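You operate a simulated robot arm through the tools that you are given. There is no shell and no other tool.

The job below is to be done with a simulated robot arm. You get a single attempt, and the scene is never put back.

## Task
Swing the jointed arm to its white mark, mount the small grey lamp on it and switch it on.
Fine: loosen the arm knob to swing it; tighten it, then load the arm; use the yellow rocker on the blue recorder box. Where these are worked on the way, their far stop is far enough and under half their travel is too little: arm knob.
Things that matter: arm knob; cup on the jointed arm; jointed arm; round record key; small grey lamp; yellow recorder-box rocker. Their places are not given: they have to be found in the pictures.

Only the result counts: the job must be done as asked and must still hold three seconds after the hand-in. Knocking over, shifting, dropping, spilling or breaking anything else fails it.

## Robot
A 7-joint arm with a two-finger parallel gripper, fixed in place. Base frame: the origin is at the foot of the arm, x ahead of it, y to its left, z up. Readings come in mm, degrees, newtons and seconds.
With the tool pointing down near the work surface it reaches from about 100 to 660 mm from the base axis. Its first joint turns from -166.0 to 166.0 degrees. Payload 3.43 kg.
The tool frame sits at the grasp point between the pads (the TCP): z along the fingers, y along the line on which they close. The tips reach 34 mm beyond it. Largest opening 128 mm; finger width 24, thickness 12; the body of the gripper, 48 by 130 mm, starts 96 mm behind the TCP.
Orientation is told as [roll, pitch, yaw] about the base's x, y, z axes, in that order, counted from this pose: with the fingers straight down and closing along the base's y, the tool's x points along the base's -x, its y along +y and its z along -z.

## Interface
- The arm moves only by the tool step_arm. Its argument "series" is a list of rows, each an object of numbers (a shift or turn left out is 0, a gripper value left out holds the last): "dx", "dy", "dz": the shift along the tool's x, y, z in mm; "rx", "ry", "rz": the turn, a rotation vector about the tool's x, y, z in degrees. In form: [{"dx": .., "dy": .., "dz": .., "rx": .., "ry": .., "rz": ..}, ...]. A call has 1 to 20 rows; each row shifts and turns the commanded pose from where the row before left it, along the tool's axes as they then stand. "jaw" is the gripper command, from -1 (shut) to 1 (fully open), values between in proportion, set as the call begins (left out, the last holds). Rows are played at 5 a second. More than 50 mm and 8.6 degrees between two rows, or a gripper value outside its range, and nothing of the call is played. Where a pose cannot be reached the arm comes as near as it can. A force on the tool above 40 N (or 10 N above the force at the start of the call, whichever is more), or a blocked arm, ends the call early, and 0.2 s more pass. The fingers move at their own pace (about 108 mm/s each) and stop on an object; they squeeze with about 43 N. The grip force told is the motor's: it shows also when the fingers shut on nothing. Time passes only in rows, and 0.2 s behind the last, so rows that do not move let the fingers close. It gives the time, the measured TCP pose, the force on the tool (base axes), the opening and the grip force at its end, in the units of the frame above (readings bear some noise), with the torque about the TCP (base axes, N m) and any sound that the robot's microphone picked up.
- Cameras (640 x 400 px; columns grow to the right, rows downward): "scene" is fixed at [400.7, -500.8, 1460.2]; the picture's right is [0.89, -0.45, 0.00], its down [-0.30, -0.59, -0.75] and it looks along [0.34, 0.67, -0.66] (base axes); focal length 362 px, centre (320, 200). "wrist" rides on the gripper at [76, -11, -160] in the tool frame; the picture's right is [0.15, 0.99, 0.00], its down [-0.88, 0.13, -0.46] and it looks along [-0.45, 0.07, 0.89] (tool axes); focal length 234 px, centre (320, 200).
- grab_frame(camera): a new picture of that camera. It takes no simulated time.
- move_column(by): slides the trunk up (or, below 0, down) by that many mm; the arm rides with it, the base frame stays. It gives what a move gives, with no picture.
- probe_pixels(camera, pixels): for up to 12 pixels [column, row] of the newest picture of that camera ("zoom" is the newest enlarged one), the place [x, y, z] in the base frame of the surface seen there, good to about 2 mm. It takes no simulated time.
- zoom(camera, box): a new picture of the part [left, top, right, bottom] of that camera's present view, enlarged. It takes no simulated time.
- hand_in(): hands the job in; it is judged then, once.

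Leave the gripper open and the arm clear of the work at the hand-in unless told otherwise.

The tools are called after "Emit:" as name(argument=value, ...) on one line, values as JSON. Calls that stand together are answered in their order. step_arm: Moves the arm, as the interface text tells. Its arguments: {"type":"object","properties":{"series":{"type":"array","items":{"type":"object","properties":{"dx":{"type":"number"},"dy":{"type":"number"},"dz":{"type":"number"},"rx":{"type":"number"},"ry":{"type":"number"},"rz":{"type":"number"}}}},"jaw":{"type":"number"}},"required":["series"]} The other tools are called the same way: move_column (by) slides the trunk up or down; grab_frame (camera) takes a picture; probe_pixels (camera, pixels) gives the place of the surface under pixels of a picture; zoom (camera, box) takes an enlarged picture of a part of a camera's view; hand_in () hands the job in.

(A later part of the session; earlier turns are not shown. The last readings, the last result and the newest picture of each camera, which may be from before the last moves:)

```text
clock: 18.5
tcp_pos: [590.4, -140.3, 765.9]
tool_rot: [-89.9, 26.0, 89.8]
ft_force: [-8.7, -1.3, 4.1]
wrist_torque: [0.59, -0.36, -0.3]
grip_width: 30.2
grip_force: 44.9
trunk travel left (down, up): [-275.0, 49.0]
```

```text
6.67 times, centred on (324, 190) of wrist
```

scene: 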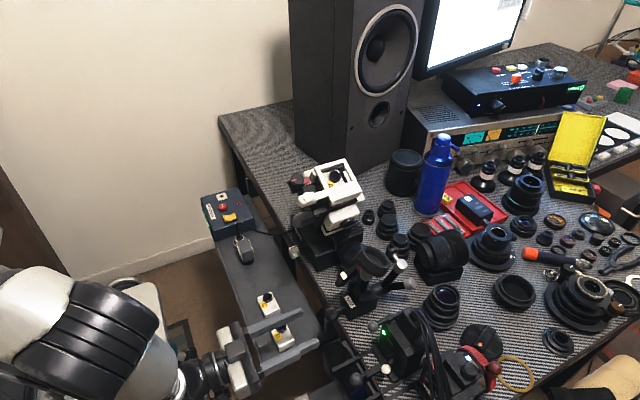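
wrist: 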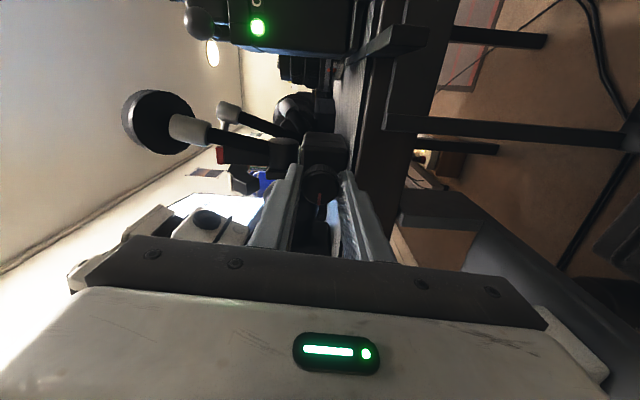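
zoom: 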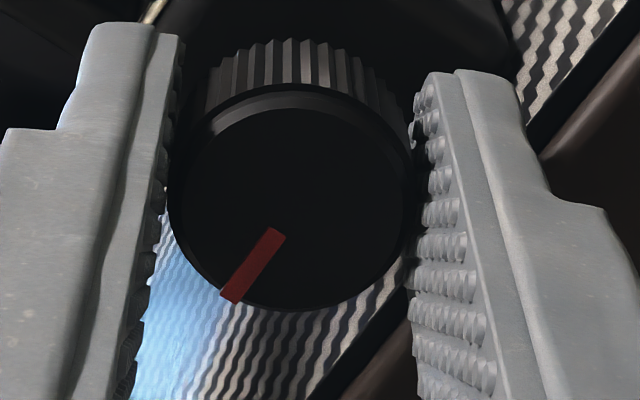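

Torque about x jumped to 0.59 N·m and the mark stayed behind the fingers by ~30°: the knob has reached its far stop after about 90°. I open slightly (to ~42 mm), back away along -x and look.

Emit:
step_arm(series=[{"rz": 6}, {"rz": 6}, {"rz": 6}])

Emit:
step_arm(series=[{}, {}, {"dz": -20}, {"dz": -30}, {"dz": -30}], jaw=-0.35)

Emit:
zoom(camera="scene", box=[316, 230, 428, 330])

Emit:
zoom(camera="scene", box=[316, 295, 364, 325])

```text
clock: 19.3
tcp_pos: [590.0, -141.8, 767.1]
tool_rot: [-89.9, 8.0, 89.9]
ft_force: [-10.3, -6.1, 0.7]
wrist_torque: [0.02, 0.09, 0.91]
grip_width: 30.2
grip_force: 45.3
trunk travel left (down, up): [-275.0, 49.0]
```

```text
clock: 20.5
tcp_pos: [511.9, -140.8, 766.7]
tool_rot: [-90.0, 8.0, 89.9]
ft_force: [-0.3, 0.6, 0.0]
wrist_torque: [-0.03, -0.01, 0.01]
grip_width: 41.5
grip_force: 0.1
trunk travel left (down, up): [-275.0, 49.0]
```

```text
4.00 times, centred on (372, 280) of scene
```

zoom: 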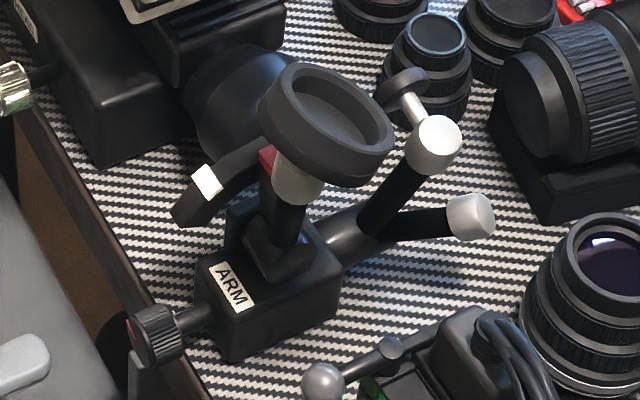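

```text
13.33 times, centred on (340, 310) of scene
```

zoom: 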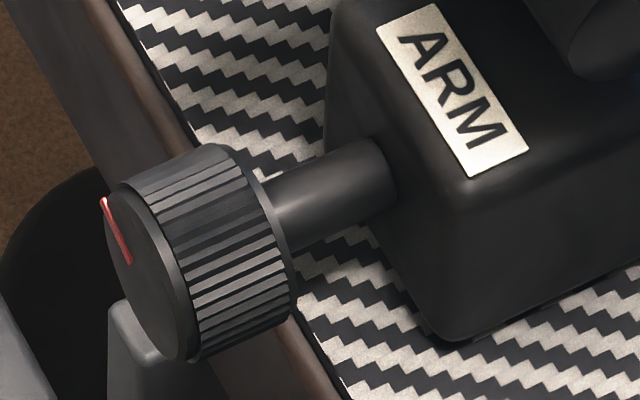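

My small back-turn while still gripping took the knob back about 18°+ (mark now ~10–11 o'clock). I'd rather leave it at its far stop: turn the free gripper back 40°, re-grip, and turn to the stop again.

Emit:
step_arm(series=[{"rz": 8}, {"rz": 8}, {"rz": 8}, {"rz": 8}, {"rz": 8}, {"dz": 26}, {"dz": 26}, {"dz": 26}])

Emit:
step_arm(series=[{}, {}, {}], jaw=-1)

Emit:
zoom(camera="wrist", box=[276, 160, 372, 220])

```text
clock: 22.3
tcp_pos: [586.9, -139.4, 765.4]
tool_rot: [-89.8, -32.1, 89.8]
ft_force: [-23.4, 5.0, 6.7]
wrist_torque: [0.22, 0.48, 0.42]
grip_width: 40.5
grip_force: 0.1
trunk travel left (down, up): [-275.0, 49.0]
```

```text
clock: 23.1
tcp_pos: [587.2, -138.8, 766.4]
tool_rot: [-89.9, -32.0, 89.8]
ft_force: [-34.0, 7.7, 1.6]
wrist_torque: [0.0, -0.01, 0.12]
grip_width: 29.2
grip_force: 44.7
trunk travel left (down, up): [-275.0, 49.0]
```

```text
6.67 times, centred on (324, 190) of wrist
```

zoom: 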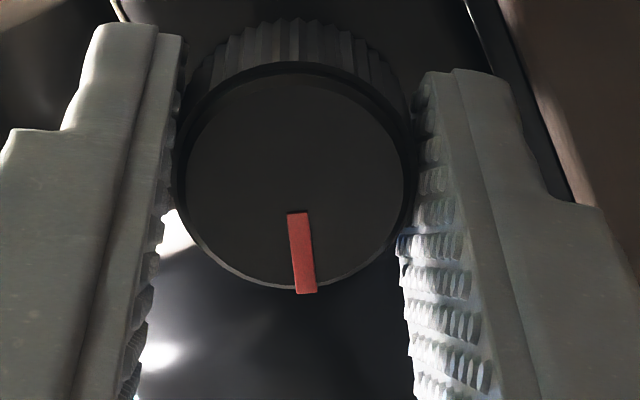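

The knob sits at about -63°; there's a 34 N axial push, so I ease back 3 mm and turn towards the stop.

Emit:
step_arm(series=[{"dz": -3}, {"rz": -6}, {"rz": -6}, {"rz": -6}, {"rz": -6}, {"rz": -4}])

Emit:
zoom(camera="wrist", box=[276, 160, 372, 220])

```text
clock: 24.5
tcp_pos: [586.4, -138.5, 765.0]
tool_rot: [-89.9, -3.9, 89.9]
ft_force: [2.9, 5.0, -11.4]
wrist_torque: [0.61, 0.12, 0.25]
grip_width: 30.1
grip_force: 45.1
trunk travel left (down, up): [-275.0, 49.0]
```

```text
6.67 times, centred on (324, 190) of wrist
```

zoom: 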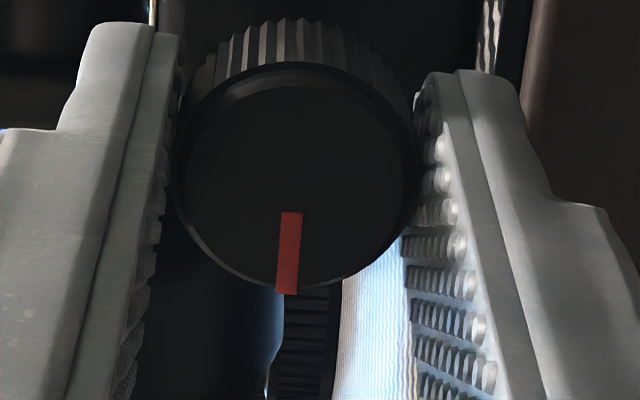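

Torque 0.61 N·m again: the knob is on its far stop (~85°). I release without turning back, and retreat along -x.

Emit:
step_arm(series=[{}, {}, {"dz": -20}, {"dz": -30}, {"dz": -30}], jaw=-0.3)

Emit:
zoom(camera="scene", box=[316, 295, 364, 325])

Emit:
zoom(camera="scene", box=[316, 230, 428, 330])

```text
clock: 25.7
tcp_pos: [506.6, -140.5, 766.0]
tool_rot: [-90.1, -4.1, 89.9]
ft_force: [-0.3, 0.7, 0.4]
wrist_torque: [0.02, 0.01, 0.02]
grip_width: 44.7
grip_force: 0.0
trunk travel left (down, up): [-275.0, 49.0]
```

```text
13.33 times, centred on (340, 310) of scene
```

zoom: 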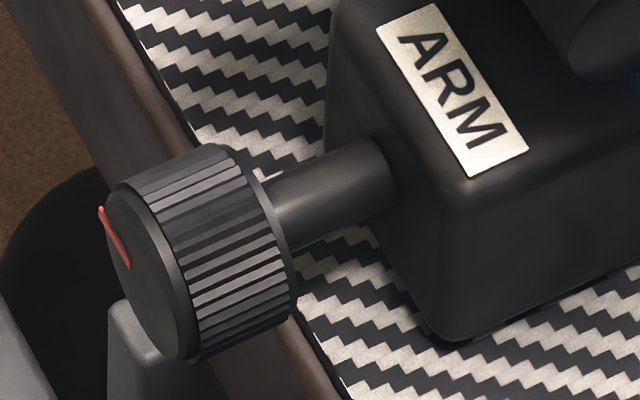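

```text
4.00 times, centred on (372, 280) of scene
```

zoom: 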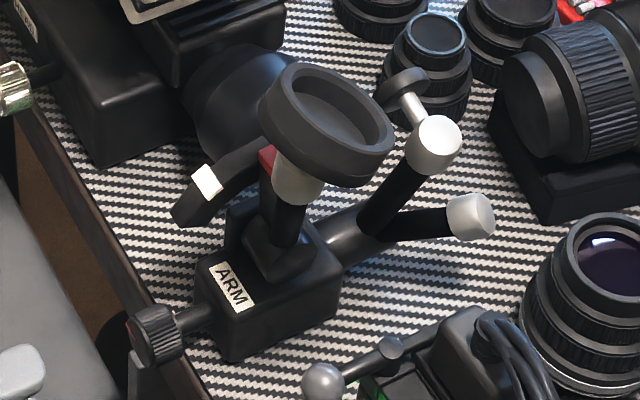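

The knob is loosened and the arm hasn't drifted. Plan for the swing: grip the cup by its ±y walls with the tool pitched ~-60° (parallel to the cup's rim plane), then move along the arc about the hinge. First I unroll the gripper and rise.

Emit:
step_arm(series=[{"rz": 8}, {"rz": 8}, {"rz": 8}, {"rz": 8}, {"rz": 8}, {"rz": 8}, {"rz": 8}, {"rz": 8}, {"rz": 8}, {"rz": 8}, {"rz": 6}])

Emit:
step_arm(series=[{"dx": -45}, {"dx": -45}, {"dx": -45}, {"dx": -45}, {"dx": -40}, {"ry": 8}, {"ry": 8}, {"ry": 8}, {"ry": 6}], jaw=0.5)

Emit:
grab_frame(camera="wrist")

Emit:
grab_frame(camera="scene")

```text
clock: 28.1
tcp_pos: [506.8, -139.5, 765.2]
tool_rot: [80.4, -89.8, -80.5]
ft_force: [-0.1, 0.6, 0.8]
wrist_torque: [0.01, -0.02, 0.01]
grip_width: 44.7
grip_force: 0.2
trunk travel left (down, up): [-275.0, 49.0]
```

```text
clock: 30.1
tcp_pos: [504.6, -140.4, 985.6]
tool_rot: [0.0, -59.8, -0.2]
ft_force: [-0.3, -0.3, 0.9]
wrist_torque: [0.02, -0.02, 0.03]
grip_width: 95.9
grip_force: 0.1
trunk travel left (down, up): [-275.0, 49.0]
```

```text
taken
```

wrist: 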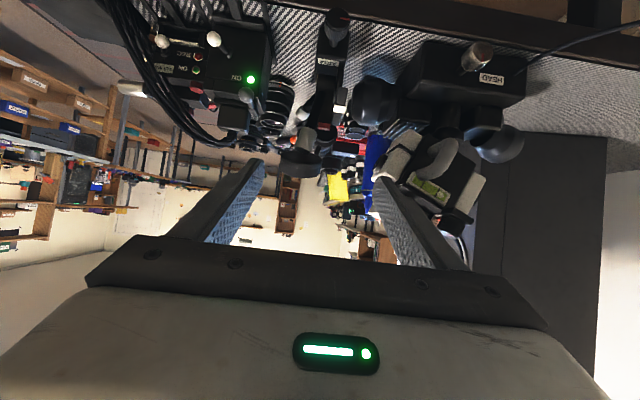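

```text
taken
```

scene: 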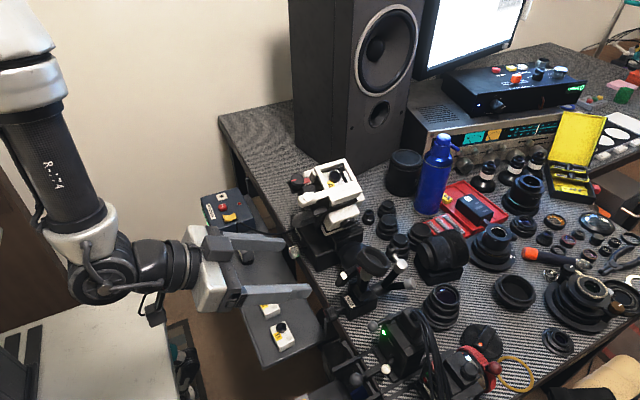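

I zoom in on the arm from the front and probe the pointer, mark and cup.

Emit:
zoom(camera="wrist", box=[264, 70, 376, 180])

Emit:
probe_pixels(camera="zoom", pixels=[[320, 300], [310, 310], [335, 305], [240, 300], [290, 340], [200, 340], [250, 340], [335, 240], [350, 240], [345, 225], [280, 200], [270, 260]])

```text
3.64 times, centred on (320, 125) of wrist
```

zoom: 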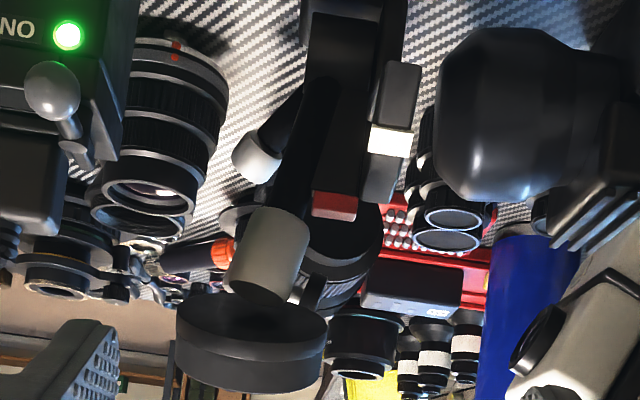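

```text
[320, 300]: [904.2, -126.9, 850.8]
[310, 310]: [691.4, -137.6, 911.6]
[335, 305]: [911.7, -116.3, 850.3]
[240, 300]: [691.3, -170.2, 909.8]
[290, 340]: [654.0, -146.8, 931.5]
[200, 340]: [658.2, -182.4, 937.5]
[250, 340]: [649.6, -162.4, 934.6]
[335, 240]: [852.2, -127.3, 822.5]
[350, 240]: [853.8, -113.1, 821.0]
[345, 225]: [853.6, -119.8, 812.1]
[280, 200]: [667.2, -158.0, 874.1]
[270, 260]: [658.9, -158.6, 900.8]
```

Emit:
probe_pixels(camera="zoom", pixels=[[180, 340], [323, 335], [183, 325], [318, 320], [334, 205], [318, 200], [352, 205], [335, 190], [390, 140], [372, 140], [408, 143], [388, 165]])

```text
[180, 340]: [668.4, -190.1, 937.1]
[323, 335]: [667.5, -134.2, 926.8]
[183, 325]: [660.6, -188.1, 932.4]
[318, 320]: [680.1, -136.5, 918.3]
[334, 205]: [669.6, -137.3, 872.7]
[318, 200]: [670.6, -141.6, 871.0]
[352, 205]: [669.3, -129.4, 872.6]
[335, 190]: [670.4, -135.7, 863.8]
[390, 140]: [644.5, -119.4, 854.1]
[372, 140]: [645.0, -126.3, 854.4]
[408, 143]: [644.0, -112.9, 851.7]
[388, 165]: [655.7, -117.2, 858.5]
```

The pointer's front face is vertical at x≈669.5 (arm now upright); the mark is near (645,-119,854), i.e. about 35° toward the robot. Before approaching the cup I check how close the neighbouring HEAD rig comes in y.

Emit:
probe_pixels(camera="scene", pixels=[[355, 190], [358, 205], [362, 195], [350, 215], [355, 225], [345, 235], [340, 262], [352, 255], [355, 245], [392, 247], [398, 262], [330, 165]])

Emit:
zoom(camera="scene", box=[280, 150, 440, 250])

```text
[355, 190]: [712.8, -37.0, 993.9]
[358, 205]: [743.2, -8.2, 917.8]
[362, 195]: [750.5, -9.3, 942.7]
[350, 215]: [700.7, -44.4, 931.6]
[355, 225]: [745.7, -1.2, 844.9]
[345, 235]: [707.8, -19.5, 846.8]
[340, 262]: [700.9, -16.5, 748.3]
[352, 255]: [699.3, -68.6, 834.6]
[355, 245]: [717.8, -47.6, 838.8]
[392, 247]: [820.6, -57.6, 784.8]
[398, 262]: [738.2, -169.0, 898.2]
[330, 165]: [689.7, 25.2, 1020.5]
```

```text
4.00 times, centred on (360, 200) of scene
```

zoom: 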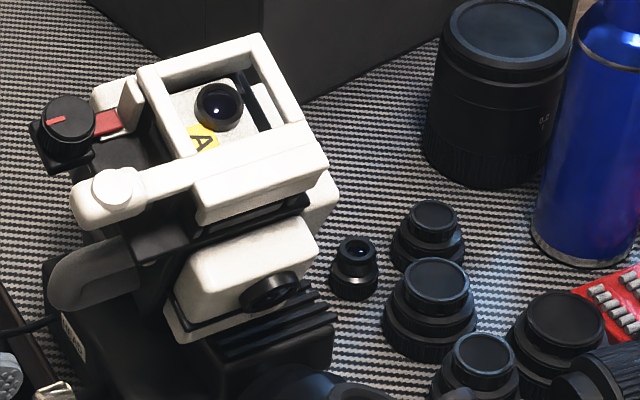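

The rig stays at y > -50, so the hand (to y≈-100) clears it. I line up (dx -41, dy -25) and advance along the tool axis in steps.

Emit:
step_arm(series=[{"dx": -41, "dy": -24.6}, {"dz": 40}, {"dz": 40}, {"dz": 30}])

Emit:
grab_frame(camera="wrist")

Emit:
grab_frame(camera="scene")

```text
clock: 31.1
tcp_pos: [622.7, -164.4, 967.1]
tool_rot: [0.1, -60.0, -0.2]
ft_force: [0.0, -0.2, 0.2]
wrist_torque: [0.0, -0.03, 0.02]
grip_width: 96.1
grip_force: 0.0
trunk travel left (down, up): [-275.0, 49.0]
```

```text
taken
```

wrist: 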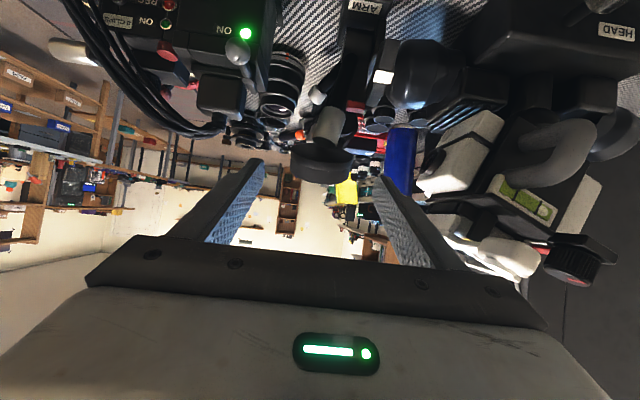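

```text
taken
```

scene: 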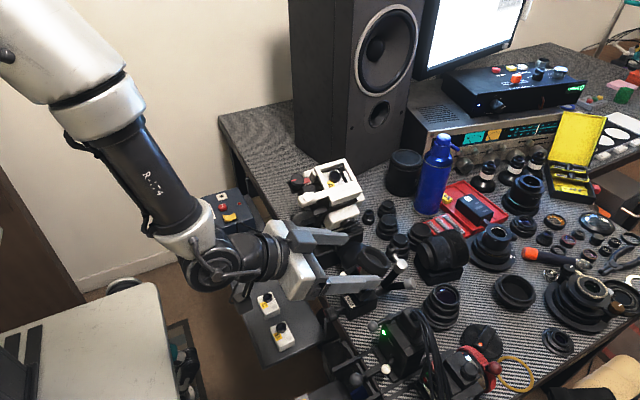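

The cup sits centred between the fingertips (col ~322). I zoom and probe it to refine the alignment.

Emit:
zoom(camera="wrist", box=[264, 100, 392, 190])

Emit:
probe_pixels(camera="zoom", pixels=[[175, 330], [180, 350], [290, 330], [290, 355], [430, 320], [435, 340], [290, 300], [240, 340], [370, 340], [290, 370], [440, 350], [165, 340]])

```text
4.44 times, centred on (328, 145) of wrist
```

zoom: 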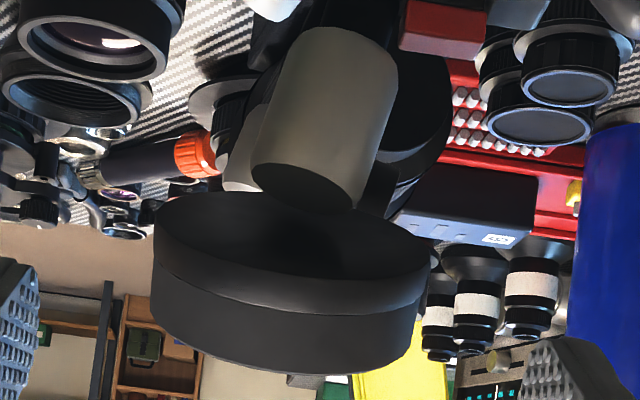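

```text
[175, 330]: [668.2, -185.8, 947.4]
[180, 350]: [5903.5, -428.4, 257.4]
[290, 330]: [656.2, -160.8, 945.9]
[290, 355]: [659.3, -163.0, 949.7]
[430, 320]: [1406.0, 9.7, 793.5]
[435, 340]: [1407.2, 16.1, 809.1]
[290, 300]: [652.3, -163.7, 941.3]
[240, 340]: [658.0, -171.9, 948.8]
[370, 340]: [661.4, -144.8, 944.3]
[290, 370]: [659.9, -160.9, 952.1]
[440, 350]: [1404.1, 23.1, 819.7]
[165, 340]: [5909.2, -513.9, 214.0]
```

Cup centre estimate is (679,-165,935) at mid-wall. I advance 65 mm along the tool axis, then check before closing.

Emit:
step_arm(series=[{"dz": 30}, {"dz": 25}, {"dz": 10}])

Emit:
zoom(camera="wrist", box=[230, 80, 410, 200])

Emit:
zoom(camera="scene", box=[316, 230, 428, 300])

```text
clock: 31.9
tcp_pos: [678.4, -164.4, 934.8]
tool_rot: [0.1, -60.0, -0.1]
ft_force: [-0.2, 0.2, 0.0]
wrist_torque: [-0.02, 0.02, -0.02]
grip_width: 95.9
grip_force: 0.1
trunk travel left (down, up): [-275.0, 49.0]
```

```text
3.33 times, centred on (320, 140) of wrist
```

zoom: 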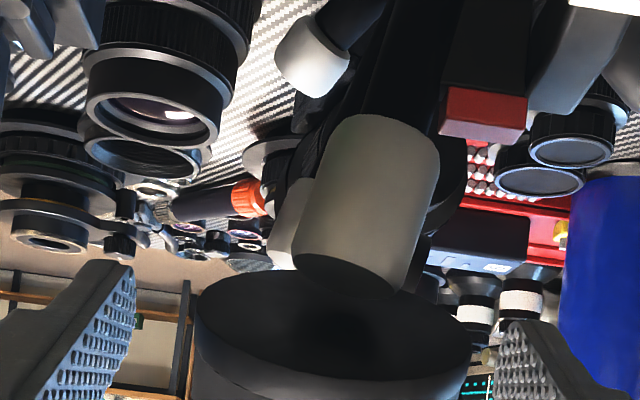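

```text
5.71 times, centred on (372, 265) of scene
```

zoom: 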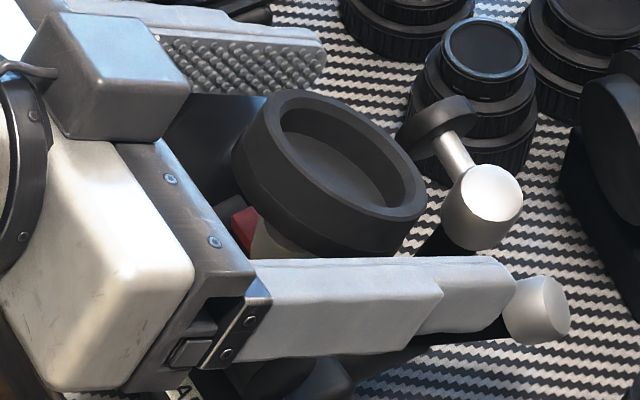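

The fingers flank the cup evenly. I close on it.

Emit:
step_arm(series=[{}, {}, {}], jaw=-1)

Emit:
zoom(camera="scene", box=[316, 230, 428, 300])

Emit:
zoom(camera="wrist", box=[230, 80, 410, 200])

```text
clock: 32.7
tcp_pos: [678.0, -164.0, 934.7]
tool_rot: [0.1, -60.1, -0.1]
ft_force: [0.7, 5.2, 0.2]
wrist_torque: [0.21, -0.19, 0.13]
grip_width: 61.2
grip_force: 44.7
trunk travel left (down, up): [-275.0, 49.0]
```

```text
5.71 times, centred on (372, 265) of scene
```

zoom: 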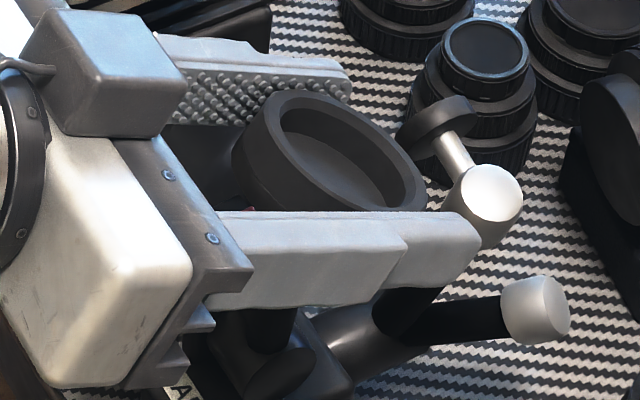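

```text
3.33 times, centred on (320, 140) of wrist
```

zoom: 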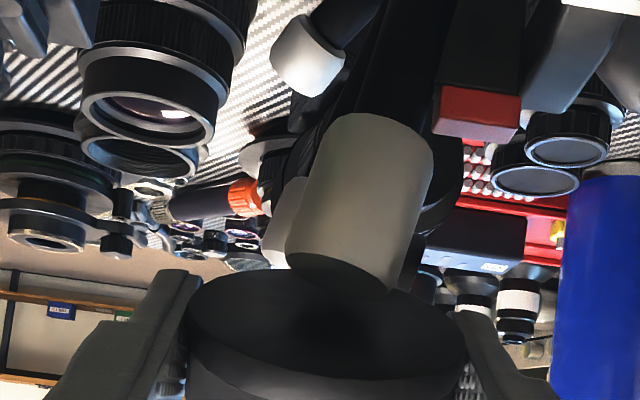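

It holds the cup (61 mm wide, 5 N side load). I start swinging: each row turns -3° in pitch and moves the TCP along the chord about the hinge (dx 3.74, dz -5.80).

Emit:
step_arm(series=[{"dx": 3.74, "dz": -5.8, "ry": -3}, {"dx": 3.74, "dz": -5.8, "ry": -3}])

Emit:
zoom(camera="scene", box=[316, 230, 428, 300])

```text
clock: 33.3
tcp_pos: [664.1, -163.4, 933.1]
tool_rot: [0.1, -66.1, -0.1]
ft_force: [-2.0, 7.7, 3.2]
wrist_torque: [0.56, 0.13, 0.68]
grip_width: 61.3
grip_force: 45.2
trunk travel left (down, up): [-275.0, 49.0]
```

```text
5.71 times, centred on (372, 265) of scene
```

zoom: 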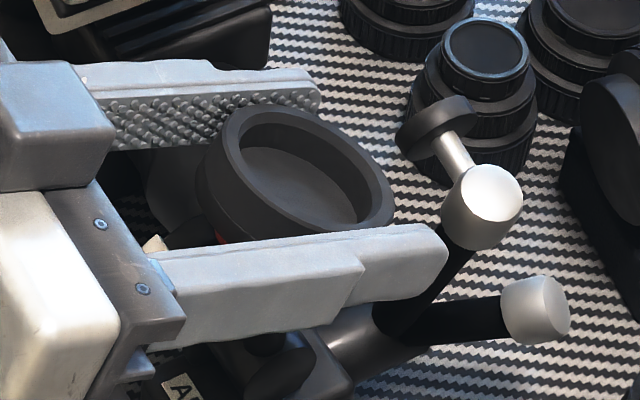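

The arm follows with low forces. I continue 6 rows (18° more).

Emit:
step_arm(series=[{"dx": 3.74, "dz": -5.8, "ry": -3}, {"dx": 3.74, "dz": -5.8, "ry": -3}, {"dx": 3.74, "dz": -5.8, "ry": -3}, {"dx": 3.74, "dz": -5.8, "ry": -3}, {"dx": 3.74, "dz": -5.8, "ry": -3}, {"dx": 3.74, "dz": -5.8, "ry": -3}])

Emit:
zoom(camera="scene", box=[300, 230, 412, 300])

Emit:
grab_frame(camera="wrist")

```text
clock: 34.7
tcp_pos: [626.6, -164.4, 923.5]
tool_rot: [-0.1, -84.2, 0.0]
ft_force: [5.1, 10.3, 8.9]
wrist_torque: [0.37, -1.03, 0.41]
grip_width: 61.1
grip_force: 44.6
trunk travel left (down, up): [-275.0, 49.0]
```

```text
5.71 times, centred on (356, 265) of scene
```

zoom: 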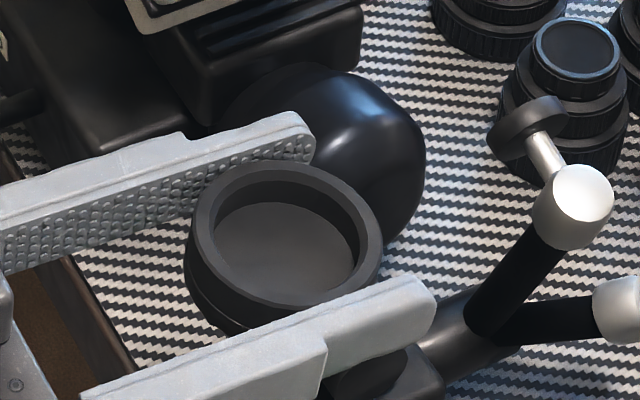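

```text
taken
```

wrist: 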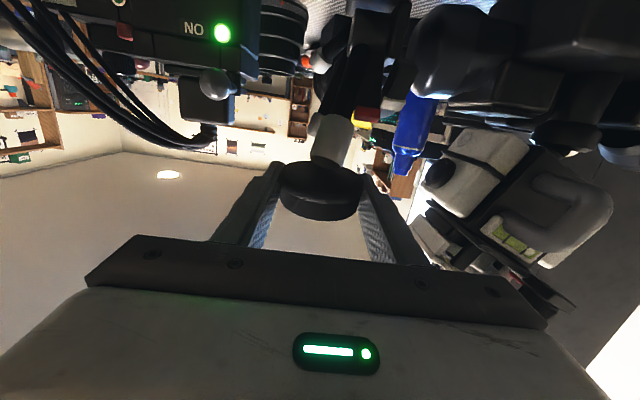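

Now the pointer should be near the mark. I zoom the wrist view around (365,110) to compare them.

Emit:
zoom(camera="wrist", box=[310, 70, 422, 150])

Emit:
zoom(camera="scene", box=[310, 255, 390, 305])

```text
5.00 times, centred on (366, 110) of wrist
```

zoom: 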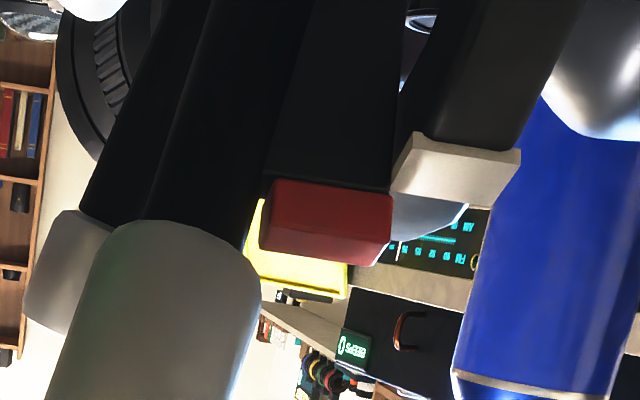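

```text
8.00 times, centred on (350, 280) of scene
```

zoom: 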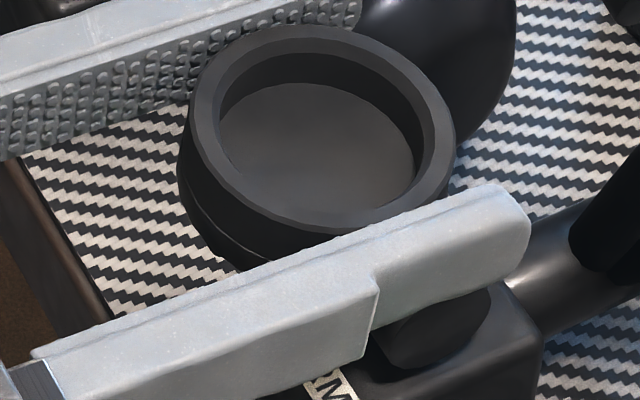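

Emit:
zoom(camera="wrist", box=[310, 70, 422, 150])

Emit:
probe_pixels(camera="zoom", pixels=[[290, 210], [370, 215], [320, 190], [275, 240], [370, 255], [320, 250], [430, 150], [500, 160], [410, 180], [490, 195], [450, 175], [330, 100]])

```text
5.00 times, centred on (366, 110) of wrist
```

zoom: 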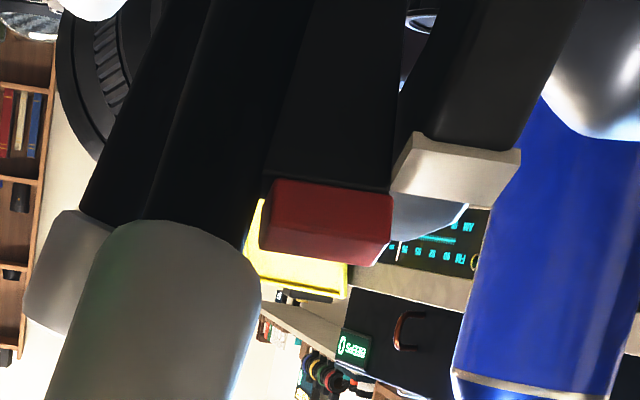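

```text
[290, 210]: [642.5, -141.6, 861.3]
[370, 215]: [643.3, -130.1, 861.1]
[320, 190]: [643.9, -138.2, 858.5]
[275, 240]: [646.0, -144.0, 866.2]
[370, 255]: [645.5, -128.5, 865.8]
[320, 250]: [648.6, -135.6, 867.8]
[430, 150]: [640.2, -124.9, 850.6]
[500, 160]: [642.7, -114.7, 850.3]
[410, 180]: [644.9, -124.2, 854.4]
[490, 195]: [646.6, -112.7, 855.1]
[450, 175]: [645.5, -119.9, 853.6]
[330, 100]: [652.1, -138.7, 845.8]
```

Pointer front face is at (643,-136,860) and the mark's centre around (644,-119,853). The pointer's centre line is roughly 23° and the mark ~36° from vertical by my hinge estimate. I check the cup's present tilt from the scene view to cross-check the rotation.

Emit:
zoom(camera="scene", box=[310, 255, 390, 305])

Emit:
probe_pixels(camera="zoom", pixels=[[205, 110], [205, 160], [240, 200], [300, 222], [360, 220], [420, 190], [440, 130], [420, 80], [370, 45], [300, 32], [240, 55], [310, 140]])

```text
8.00 times, centred on (350, 280) of scene
```

zoom: 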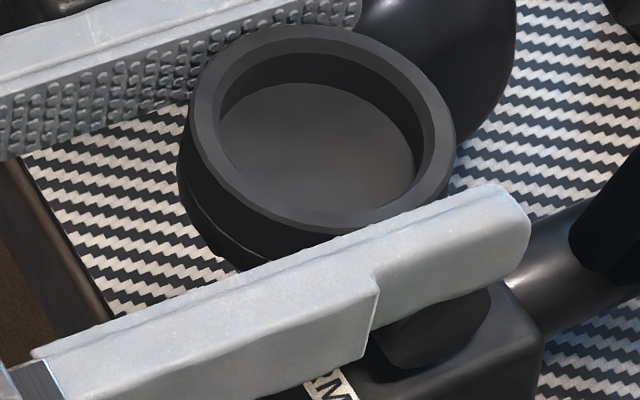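

```text
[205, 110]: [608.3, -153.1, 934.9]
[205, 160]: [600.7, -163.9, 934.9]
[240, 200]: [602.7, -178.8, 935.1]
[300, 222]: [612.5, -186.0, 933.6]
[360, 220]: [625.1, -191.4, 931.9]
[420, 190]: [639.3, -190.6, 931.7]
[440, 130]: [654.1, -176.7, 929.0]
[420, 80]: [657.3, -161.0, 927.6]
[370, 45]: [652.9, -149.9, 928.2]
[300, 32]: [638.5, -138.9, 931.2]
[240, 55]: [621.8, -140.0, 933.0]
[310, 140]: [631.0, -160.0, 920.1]
```

The rim is now tilted 7.3° (was 28.3°), so the arm has swung about 21–22°. I continue 2 more rows (6°), then compare again.

Emit:
step_arm(series=[{"dx": 3.74, "dz": -5.8, "ry": -3}, {"dx": 3.74, "dz": -5.8, "ry": -3}])

Emit:
zoom(camera="wrist", box=[310, 70, 422, 150])

Emit:
probe_pixels(camera="zoom", pixels=[[290, 210], [370, 215], [320, 190], [275, 240], [370, 255], [320, 250], [430, 150], [500, 160], [410, 180], [490, 195], [450, 175], [330, 100]])

Emit:
zoom(camera="scene", box=[310, 255, 390, 305])

Emit:
probe_pixels(camera="zoom", pixels=[[175, 110], [175, 160], [210, 200], [270, 225], [330, 220], [390, 195], [410, 150], [405, 90], [350, 50], [280, 37], [215, 55], [290, 140]])

```text
clock: 35.3
tcp_pos: [612.2, -164.1, 916.5]
tool_rot: [-167.8, -89.8, 167.7]
ft_force: [3.5, 11.0, 13.4]
wrist_torque: [0.28, -1.2, 0.14]
grip_width: 61.1
grip_force: 44.9
trunk travel left (down, up): [-275.0, 49.0]
```

```text
5.00 times, centred on (366, 110) of wrist
```

zoom: 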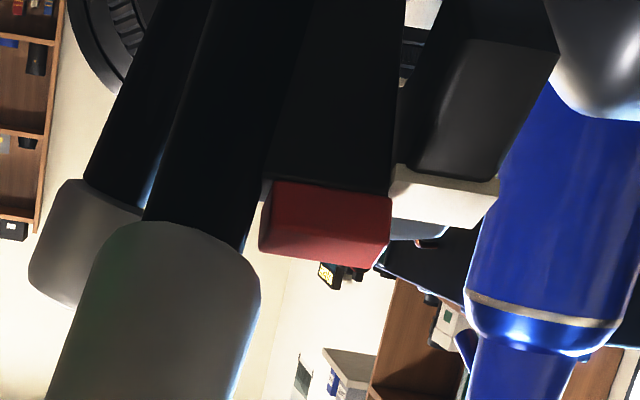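

```text
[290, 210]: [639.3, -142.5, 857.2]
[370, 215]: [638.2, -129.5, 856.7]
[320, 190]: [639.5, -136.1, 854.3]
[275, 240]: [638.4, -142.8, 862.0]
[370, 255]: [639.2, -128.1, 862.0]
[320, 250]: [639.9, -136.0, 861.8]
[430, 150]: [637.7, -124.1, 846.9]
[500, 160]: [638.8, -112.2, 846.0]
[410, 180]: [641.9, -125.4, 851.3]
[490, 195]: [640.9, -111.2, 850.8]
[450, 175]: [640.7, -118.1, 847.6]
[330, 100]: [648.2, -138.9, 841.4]
```

```text
8.00 times, centred on (350, 280) of scene
```

zoom: 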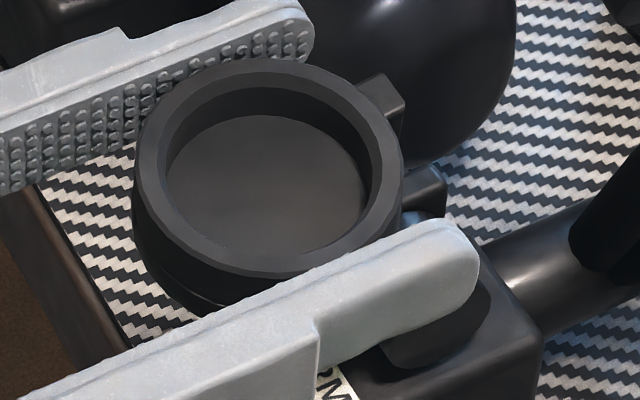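

```text
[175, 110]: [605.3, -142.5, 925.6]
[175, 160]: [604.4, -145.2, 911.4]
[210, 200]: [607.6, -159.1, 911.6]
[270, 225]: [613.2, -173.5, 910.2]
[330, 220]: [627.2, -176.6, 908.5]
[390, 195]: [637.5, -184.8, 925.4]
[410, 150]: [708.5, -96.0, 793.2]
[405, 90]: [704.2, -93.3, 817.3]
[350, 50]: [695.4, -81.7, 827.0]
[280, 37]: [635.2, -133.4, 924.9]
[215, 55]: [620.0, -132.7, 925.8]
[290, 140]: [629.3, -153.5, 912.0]
```

The rim now reads level (z≈925 all round), arm swung ≈28°. I release the cup and back off to compare pointer and mark without the fingers in the way.

Emit:
step_arm(series=[{}, {}, {"dz": -30}, {"dz": -40}, {"dz": -40}], jaw=0.5)

Emit:
zoom(camera="scene", box=[310, 255, 390, 305])

Emit:
grab_frame(camera="wrist")

```text
clock: 36.5
tcp_pos: [503.7, -164.2, 916.2]
tool_rot: [95.6, -89.9, -95.8]
ft_force: [-0.1, 0.6, -0.9]
wrist_torque: [-0.01, 0.02, 0.0]
grip_width: 96.0
grip_force: 0.0
trunk travel left (down, up): [-275.0, 49.0]
```

```text
8.00 times, centred on (350, 280) of scene
```

zoom: 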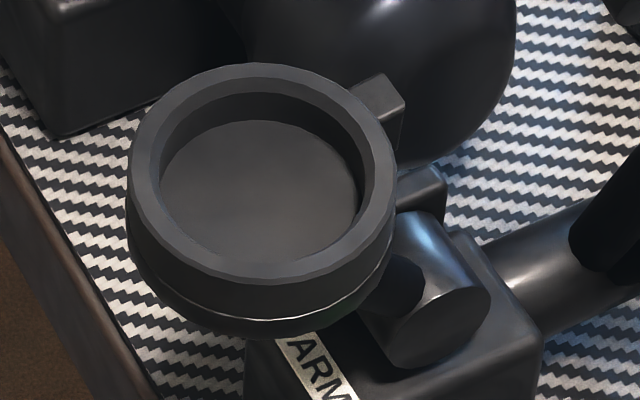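

```text
taken
```

wrist: 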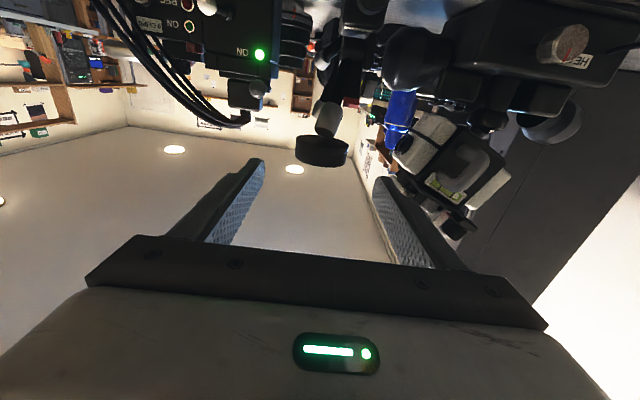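

The cup hides the pointer from the scene camera. I zoom the wrist view from here and probe pointer and mark.

Emit:
zoom(camera="wrist", box=[310, 55, 390, 125])

Emit:
probe_pixels(camera="zoom", pixels=[[300, 265], [340, 270], [300, 290], [340, 295], [380, 250], [410, 255], [380, 270], [410, 280], [395, 240], [395, 285], [380, 215], [310, 240]])

```text
5.71 times, centred on (350, 90) of wrist
```

zoom: 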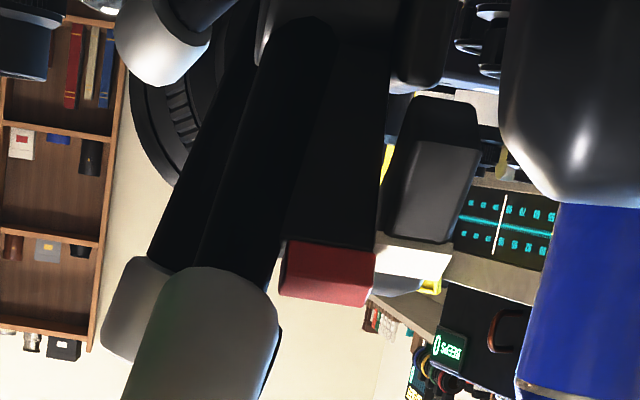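

```text
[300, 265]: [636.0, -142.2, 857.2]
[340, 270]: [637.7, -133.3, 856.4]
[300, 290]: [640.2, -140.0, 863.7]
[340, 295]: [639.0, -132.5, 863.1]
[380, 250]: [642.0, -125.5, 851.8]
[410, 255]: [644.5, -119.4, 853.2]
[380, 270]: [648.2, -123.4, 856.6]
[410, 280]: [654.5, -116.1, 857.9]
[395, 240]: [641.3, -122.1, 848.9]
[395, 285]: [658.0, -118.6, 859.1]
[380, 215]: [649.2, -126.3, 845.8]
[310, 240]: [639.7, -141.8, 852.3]
```

The arm held. To judge pointer vs. mark properly I need a top view from the +y side of the cup: rise, tilt the tool back to straight down and go to about (620,-90,1050).

Emit:
step_arm(series=[{"dx": -45}, {"dx": -45}, {"dx": -45}, {"ry": 8}, {"ry": 8}, {"ry": 8}, {"ry": 8}, {"ry": 8}, {"ry": 8}, {"ry": 8}, {"ry": 8}, {"ry": 8}, {"ry": 8}, {"ry": 8}, {"ry": 2}], jaw=-0.5)

Emit:
step_arm(series=[{"dx": -40, "dy": 25}, {"dx": -40, "dy": 25}, {"dx": -40, "dy": 25}])

Emit:
grab_frame(camera="wrist")

```text
clock: 39.7
tcp_pos: [504.6, -155.4, 1049.1]
tool_rot: [1.7, -6.6, 0.8]
ft_force: [0.1, -0.3, 0.6]
wrist_torque: [-0.01, 0.01, -0.01]
grip_width: 31.8
grip_force: 0.1
out of reach, approached as far as the arm can: row 10, 11
trunk travel left (down, up): [-275.0, 49.0]
```

```text
clock: 40.5
tcp_pos: [622.2, -76.0, 1065.0]
tool_rot: [1.7, -6.4, 0.8]
ft_force: [0.2, -0.2, -0.2]
wrist_torque: [0.03, 0.04, 0.04]
grip_width: 32.1
grip_force: 0.0
trunk travel left (down, up): [-275.0, 49.0]
```

```text
taken
```

wrist: 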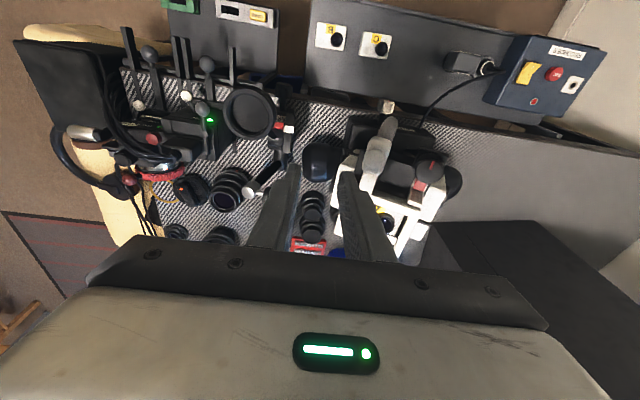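

Excellent: from above I see the cup (250,110), red pointer (280,127) and white mark (288,122). I zoom.

Emit:
zoom(camera="wrist", box=[250, 95, 330, 165])

Emit:
zoom(camera="wrist", box=[260, 108, 308, 146])

```text
5.71 times, centred on (290, 130) of wrist
```

zoom: 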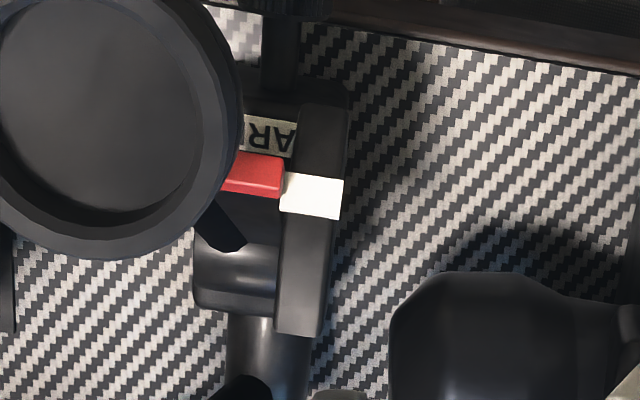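

```text
10.53 times, centred on (284, 127) of wrist
```

zoom: 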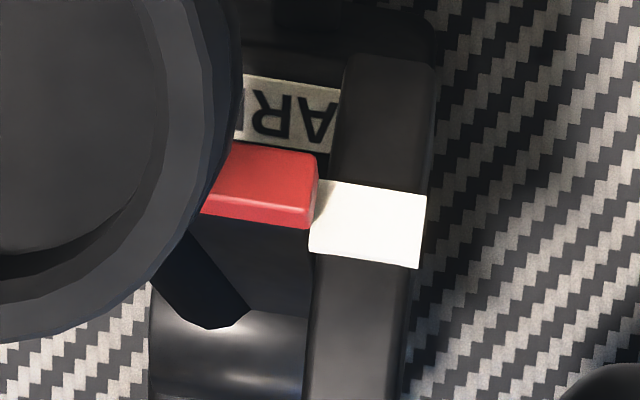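

From above, the pointer's red tip appears slightly nearer the robot than the white mark's centre. I probe corners of both on this zoom.

Emit:
probe_pixels(camera="zoom", pixels=[[310, 165], [305, 195], [300, 208], [303, 222], [240, 155], [230, 190], [225, 210], [260, 180], [330, 190], [325, 215], [320, 245], [415, 205]])

Emit:
probe_pixels(camera="zoom", pixels=[[410, 235], [405, 260], [370, 195], [368, 222], [365, 250], [390, 100], [385, 60], [370, 150], [360, 290], [355, 340], [350, 390], [280, 260]])

```text
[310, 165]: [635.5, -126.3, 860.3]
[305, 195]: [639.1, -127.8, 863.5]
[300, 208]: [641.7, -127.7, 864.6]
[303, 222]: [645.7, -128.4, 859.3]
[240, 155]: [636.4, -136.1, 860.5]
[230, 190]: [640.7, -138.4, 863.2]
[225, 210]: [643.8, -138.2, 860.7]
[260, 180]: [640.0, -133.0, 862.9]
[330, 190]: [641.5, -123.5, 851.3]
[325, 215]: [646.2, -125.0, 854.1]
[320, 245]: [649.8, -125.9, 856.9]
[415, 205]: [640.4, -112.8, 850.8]
```

```text
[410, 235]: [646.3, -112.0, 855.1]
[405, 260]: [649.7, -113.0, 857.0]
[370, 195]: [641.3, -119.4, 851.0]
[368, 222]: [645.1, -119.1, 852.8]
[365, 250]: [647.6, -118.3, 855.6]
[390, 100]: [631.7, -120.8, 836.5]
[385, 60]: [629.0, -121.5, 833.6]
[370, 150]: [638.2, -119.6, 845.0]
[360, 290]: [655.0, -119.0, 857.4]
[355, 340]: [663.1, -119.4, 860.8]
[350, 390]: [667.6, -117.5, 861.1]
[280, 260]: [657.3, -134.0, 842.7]
```

The pointer's top centre is (639,862.7), the mark's centre (645.2,853.9): the offset points along 35°, matching the mark's normal at 34–35°, so they coincide angularly. I verify with the cup's levelness by probing its rim from here.

Emit:
zoom(camera="wrist", box=[210, 70, 306, 150])

Emit:
probe_pixels(camera="zoom", pixels=[[145, 130], [140, 200], [170, 270], [240, 320], [310, 325], [370, 280], [400, 220], [390, 150], [350, 100], [280, 70], [210, 75], [265, 190]])

```text
5.00 times, centred on (258, 110) of wrist
```

zoom: 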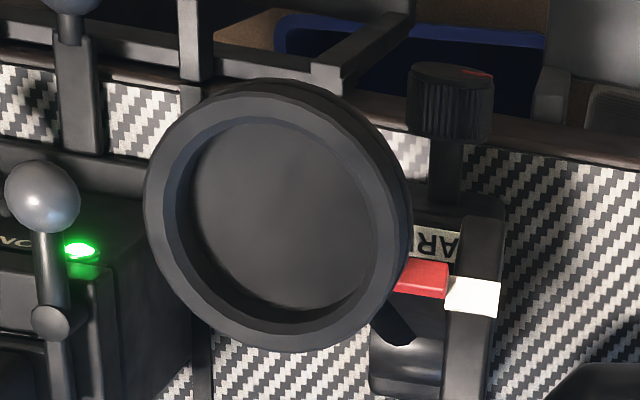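

```text
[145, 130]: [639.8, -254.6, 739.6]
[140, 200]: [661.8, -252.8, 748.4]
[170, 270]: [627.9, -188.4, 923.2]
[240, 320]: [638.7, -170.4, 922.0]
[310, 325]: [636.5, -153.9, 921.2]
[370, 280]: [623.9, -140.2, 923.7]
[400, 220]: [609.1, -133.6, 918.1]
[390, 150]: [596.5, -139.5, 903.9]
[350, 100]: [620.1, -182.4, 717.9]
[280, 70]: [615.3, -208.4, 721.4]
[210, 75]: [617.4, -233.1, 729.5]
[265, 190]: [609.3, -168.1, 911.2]
```

Emit:
probe_pixels(camera="zoom", pixels=[[262, 112], [210, 135], [175, 170], [160, 210], [165, 240], [200, 300], [275, 338], [340, 305], [385, 240], [375, 190], [345, 145], [305, 120]])

```text
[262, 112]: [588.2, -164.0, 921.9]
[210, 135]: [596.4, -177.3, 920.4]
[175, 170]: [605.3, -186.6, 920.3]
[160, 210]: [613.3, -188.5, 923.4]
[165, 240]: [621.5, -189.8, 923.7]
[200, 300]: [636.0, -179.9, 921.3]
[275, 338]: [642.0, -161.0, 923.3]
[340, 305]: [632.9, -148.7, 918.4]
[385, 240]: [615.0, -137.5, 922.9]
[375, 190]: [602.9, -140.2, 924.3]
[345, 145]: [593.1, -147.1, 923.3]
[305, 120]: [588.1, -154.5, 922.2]
```

The rim is level within about 1° and its centre is (615,-163.5), rim z≈922, floor z≈911. The arm is on its mark. Next I tighten the knob; first I check heights of the table edge beneath the knob.

Emit:
probe_pixels(camera="zoom", pixels=[[395, 128], [405, 150], [520, 140], [520, 165], [540, 200], [450, 75], [450, 110], [475, 72], [445, 180], [550, 95], [600, 110], [520, 125]])

Emit:
zoom(camera="wrist", box=[278, 70, 326, 100])

```text
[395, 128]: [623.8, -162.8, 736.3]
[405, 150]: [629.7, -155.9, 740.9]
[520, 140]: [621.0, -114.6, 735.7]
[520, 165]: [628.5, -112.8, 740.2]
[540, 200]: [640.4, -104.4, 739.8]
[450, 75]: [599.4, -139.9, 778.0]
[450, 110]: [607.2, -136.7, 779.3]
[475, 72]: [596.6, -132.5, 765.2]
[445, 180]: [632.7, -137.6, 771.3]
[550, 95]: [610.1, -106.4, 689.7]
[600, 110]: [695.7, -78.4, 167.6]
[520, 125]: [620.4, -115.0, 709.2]
```

```text
13.33 times, centred on (302, 85) of wrist
```

zoom: 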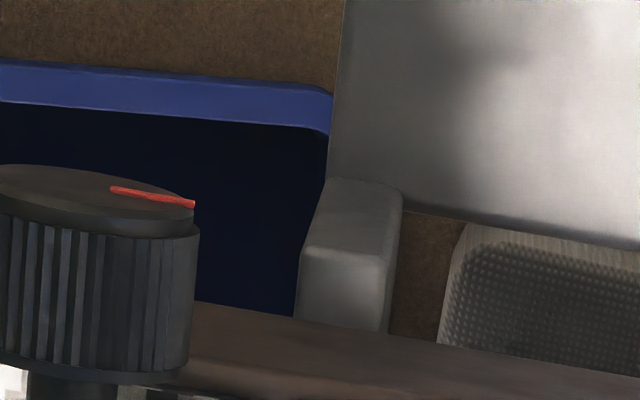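

The knob mark now points to +y (9 o'clock seen from the front), confirming ~90° of loosening. The table edge trim (z≈736–740) starts at x≈620, so I'll keep fingertips short of it (TCP x≈582). I back away, fix the small orientation error and check.

Emit:
step_arm(series=[{"dx": 40, "dy": -22}, {"dx": 40, "dy": -22}, {"dx": 38, "dy": -20}, {"rx": 1.7, "rz": 0.8}])

```text
clock: 41.5
tcp_pos: [504.8, -143.5, 1048.7]
tool_rot: [0.1, -6.6, 0.0]
ft_force: [0.2, -0.3, 0.2]
wrist_torque: [0.0, 0.0, 0.01]
grip_width: 32.0
grip_force: 0.1
trunk travel left (down, up): [-275.0, 49.0]
```

Orientation is clean. I pitch forward to -90°, lower to z≈766 at x≈505, then roll -86° ready to grip.

Emit:
step_arm(series=[{"ry": -8}, {"ry": -8}, {"ry": -8}, {"ry": -8}, {"ry": -8}, {"ry": -8}, {"ry": -8}, {"ry": -8}, {"ry": -8}, {"ry": -8}, {"ry": -3.4}])

Emit:
step_arm(series=[{"dx": 45}, {"dx": 45}, {"dx": 45}, {"dx": 45}, {"dx": 45}, {"dx": 45}, {"dx": 13, "dy": 3}], jaw=-0.3)

Emit:
step_arm(series=[{"rz": -8}, {"rz": -8}, {"rz": -8}, {"rz": -8}, {"rz": -8}, {"rz": -8}, {"rz": -8}, {"rz": -8}, {"rz": -8}, {"rz": -8}, {"rz": -6}])

```text
clock: 43.9
tcp_pos: [506.9, -144.3, 1049.3]
tool_rot: [134.8, -89.9, -135.1]
ft_force: [0.0, -0.6, -1.0]
wrist_torque: [0.0, -0.01, 0.0]
grip_width: 31.8
grip_force: 0.0
trunk travel left (down, up): [-275.0, 49.0]
```

```text
clock: 45.5
tcp_pos: [506.8, -141.6, 767.4]
tool_rot: [73.3, -89.9, -73.3]
ft_force: [-0.6, 0.2, -0.4]
wrist_torque: [-0.04, -0.03, -0.01]
grip_width: 44.7
grip_force: 0.1
trunk travel left (down, up): [-275.0, 49.0]
```

```text
clock: 47.9
tcp_pos: [505.7, -140.2, 767.2]
tool_rot: [-90.0, -4.0, 90.0]
ft_force: [-0.4, -0.3, -0.6]
wrist_torque: [-0.04, 0.03, -0.02]
grip_width: 44.8
grip_force: 0.0
trunk travel left (down, up): [-275.0, 49.0]
```

In position. I advance to x≈582 and grip the knob.

Emit:
step_arm(series=[{"dz": 26, "dy": 1}, {"dz": 26}, {"dz": 24}])

Emit:
step_arm(series=[{}, {}, {}], jaw=-1)

Emit:
zoom(camera="wrist", box=[276, 160, 372, 220])

```text
clock: 48.7
tcp_pos: [581.9, -138.9, 765.4]
tool_rot: [-90.0, -4.1, 89.9]
ft_force: [0.0, 0.5, -0.5]
wrist_torque: [0.02, 0.0, 0.01]
grip_width: 44.7
grip_force: 0.1
trunk travel left (down, up): [-275.0, 49.0]
```

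```text
clock: 49.5
tcp_pos: [581.8, -141.0, 766.1]
tool_rot: [-90.0, -4.1, 90.1]
ft_force: [1.2, -2.1, 5.6]
wrist_torque: [0.01, 0.4, 0.03]
grip_width: 30.0
grip_force: 44.9
trunk travel left (down, up): [-275.0, 49.0]
```

```text
6.67 times, centred on (324, 190) of wrist
```

zoom: 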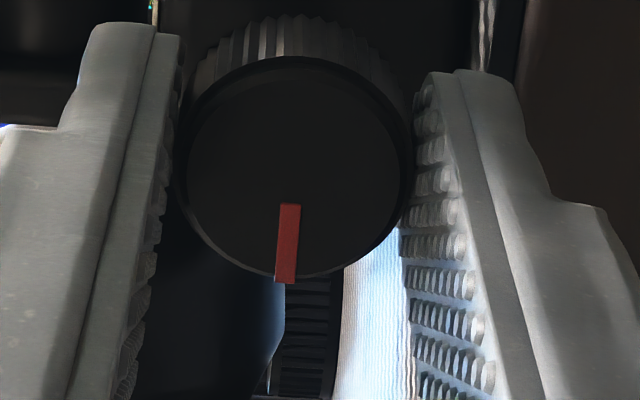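

Gripped without contact, mark aligned with the fingers. I turn clockwise (+rz) in steps toward the tight stop.

Emit:
step_arm(series=[{"rz": 6}, {"rz": 6}, {"rz": 6}, {"rz": 6}, {"rz": 6}, {"rz": 6}])

Emit:
step_arm(series=[{"rz": 6}, {"rz": 6}, {"rz": 6}, {"rz": 6}, {"rz": 6}])

Emit:
zoom(camera="wrist", box=[276, 160, 372, 220])

```text
clock: 50.9
tcp_pos: [581.8, -139.7, 767.1]
tool_rot: [-90.0, -40.2, 90.0]
ft_force: [7.3, -2.4, 4.0]
wrist_torque: [0.0, -0.08, -0.68]
grip_width: 30.1
grip_force: 45.0
trunk travel left (down, up): [-275.0, 49.0]
```

```text
clock: 52.1
tcp_pos: [582.4, -141.1, 765.4]
tool_rot: [-89.9, -70.2, 89.9]
ft_force: [7.0, -0.1, 3.8]
wrist_torque: [0.01, -0.5, -0.53]
grip_width: 30.1
grip_force: 44.8
trunk travel left (down, up): [-275.0, 49.0]
```

```text
6.67 times, centred on (324, 190) of wrist
```

zoom: 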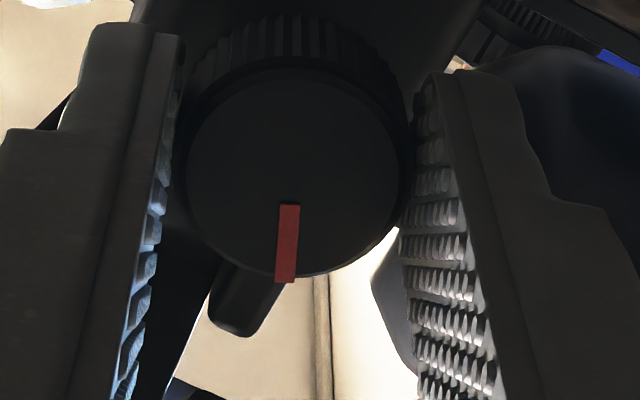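

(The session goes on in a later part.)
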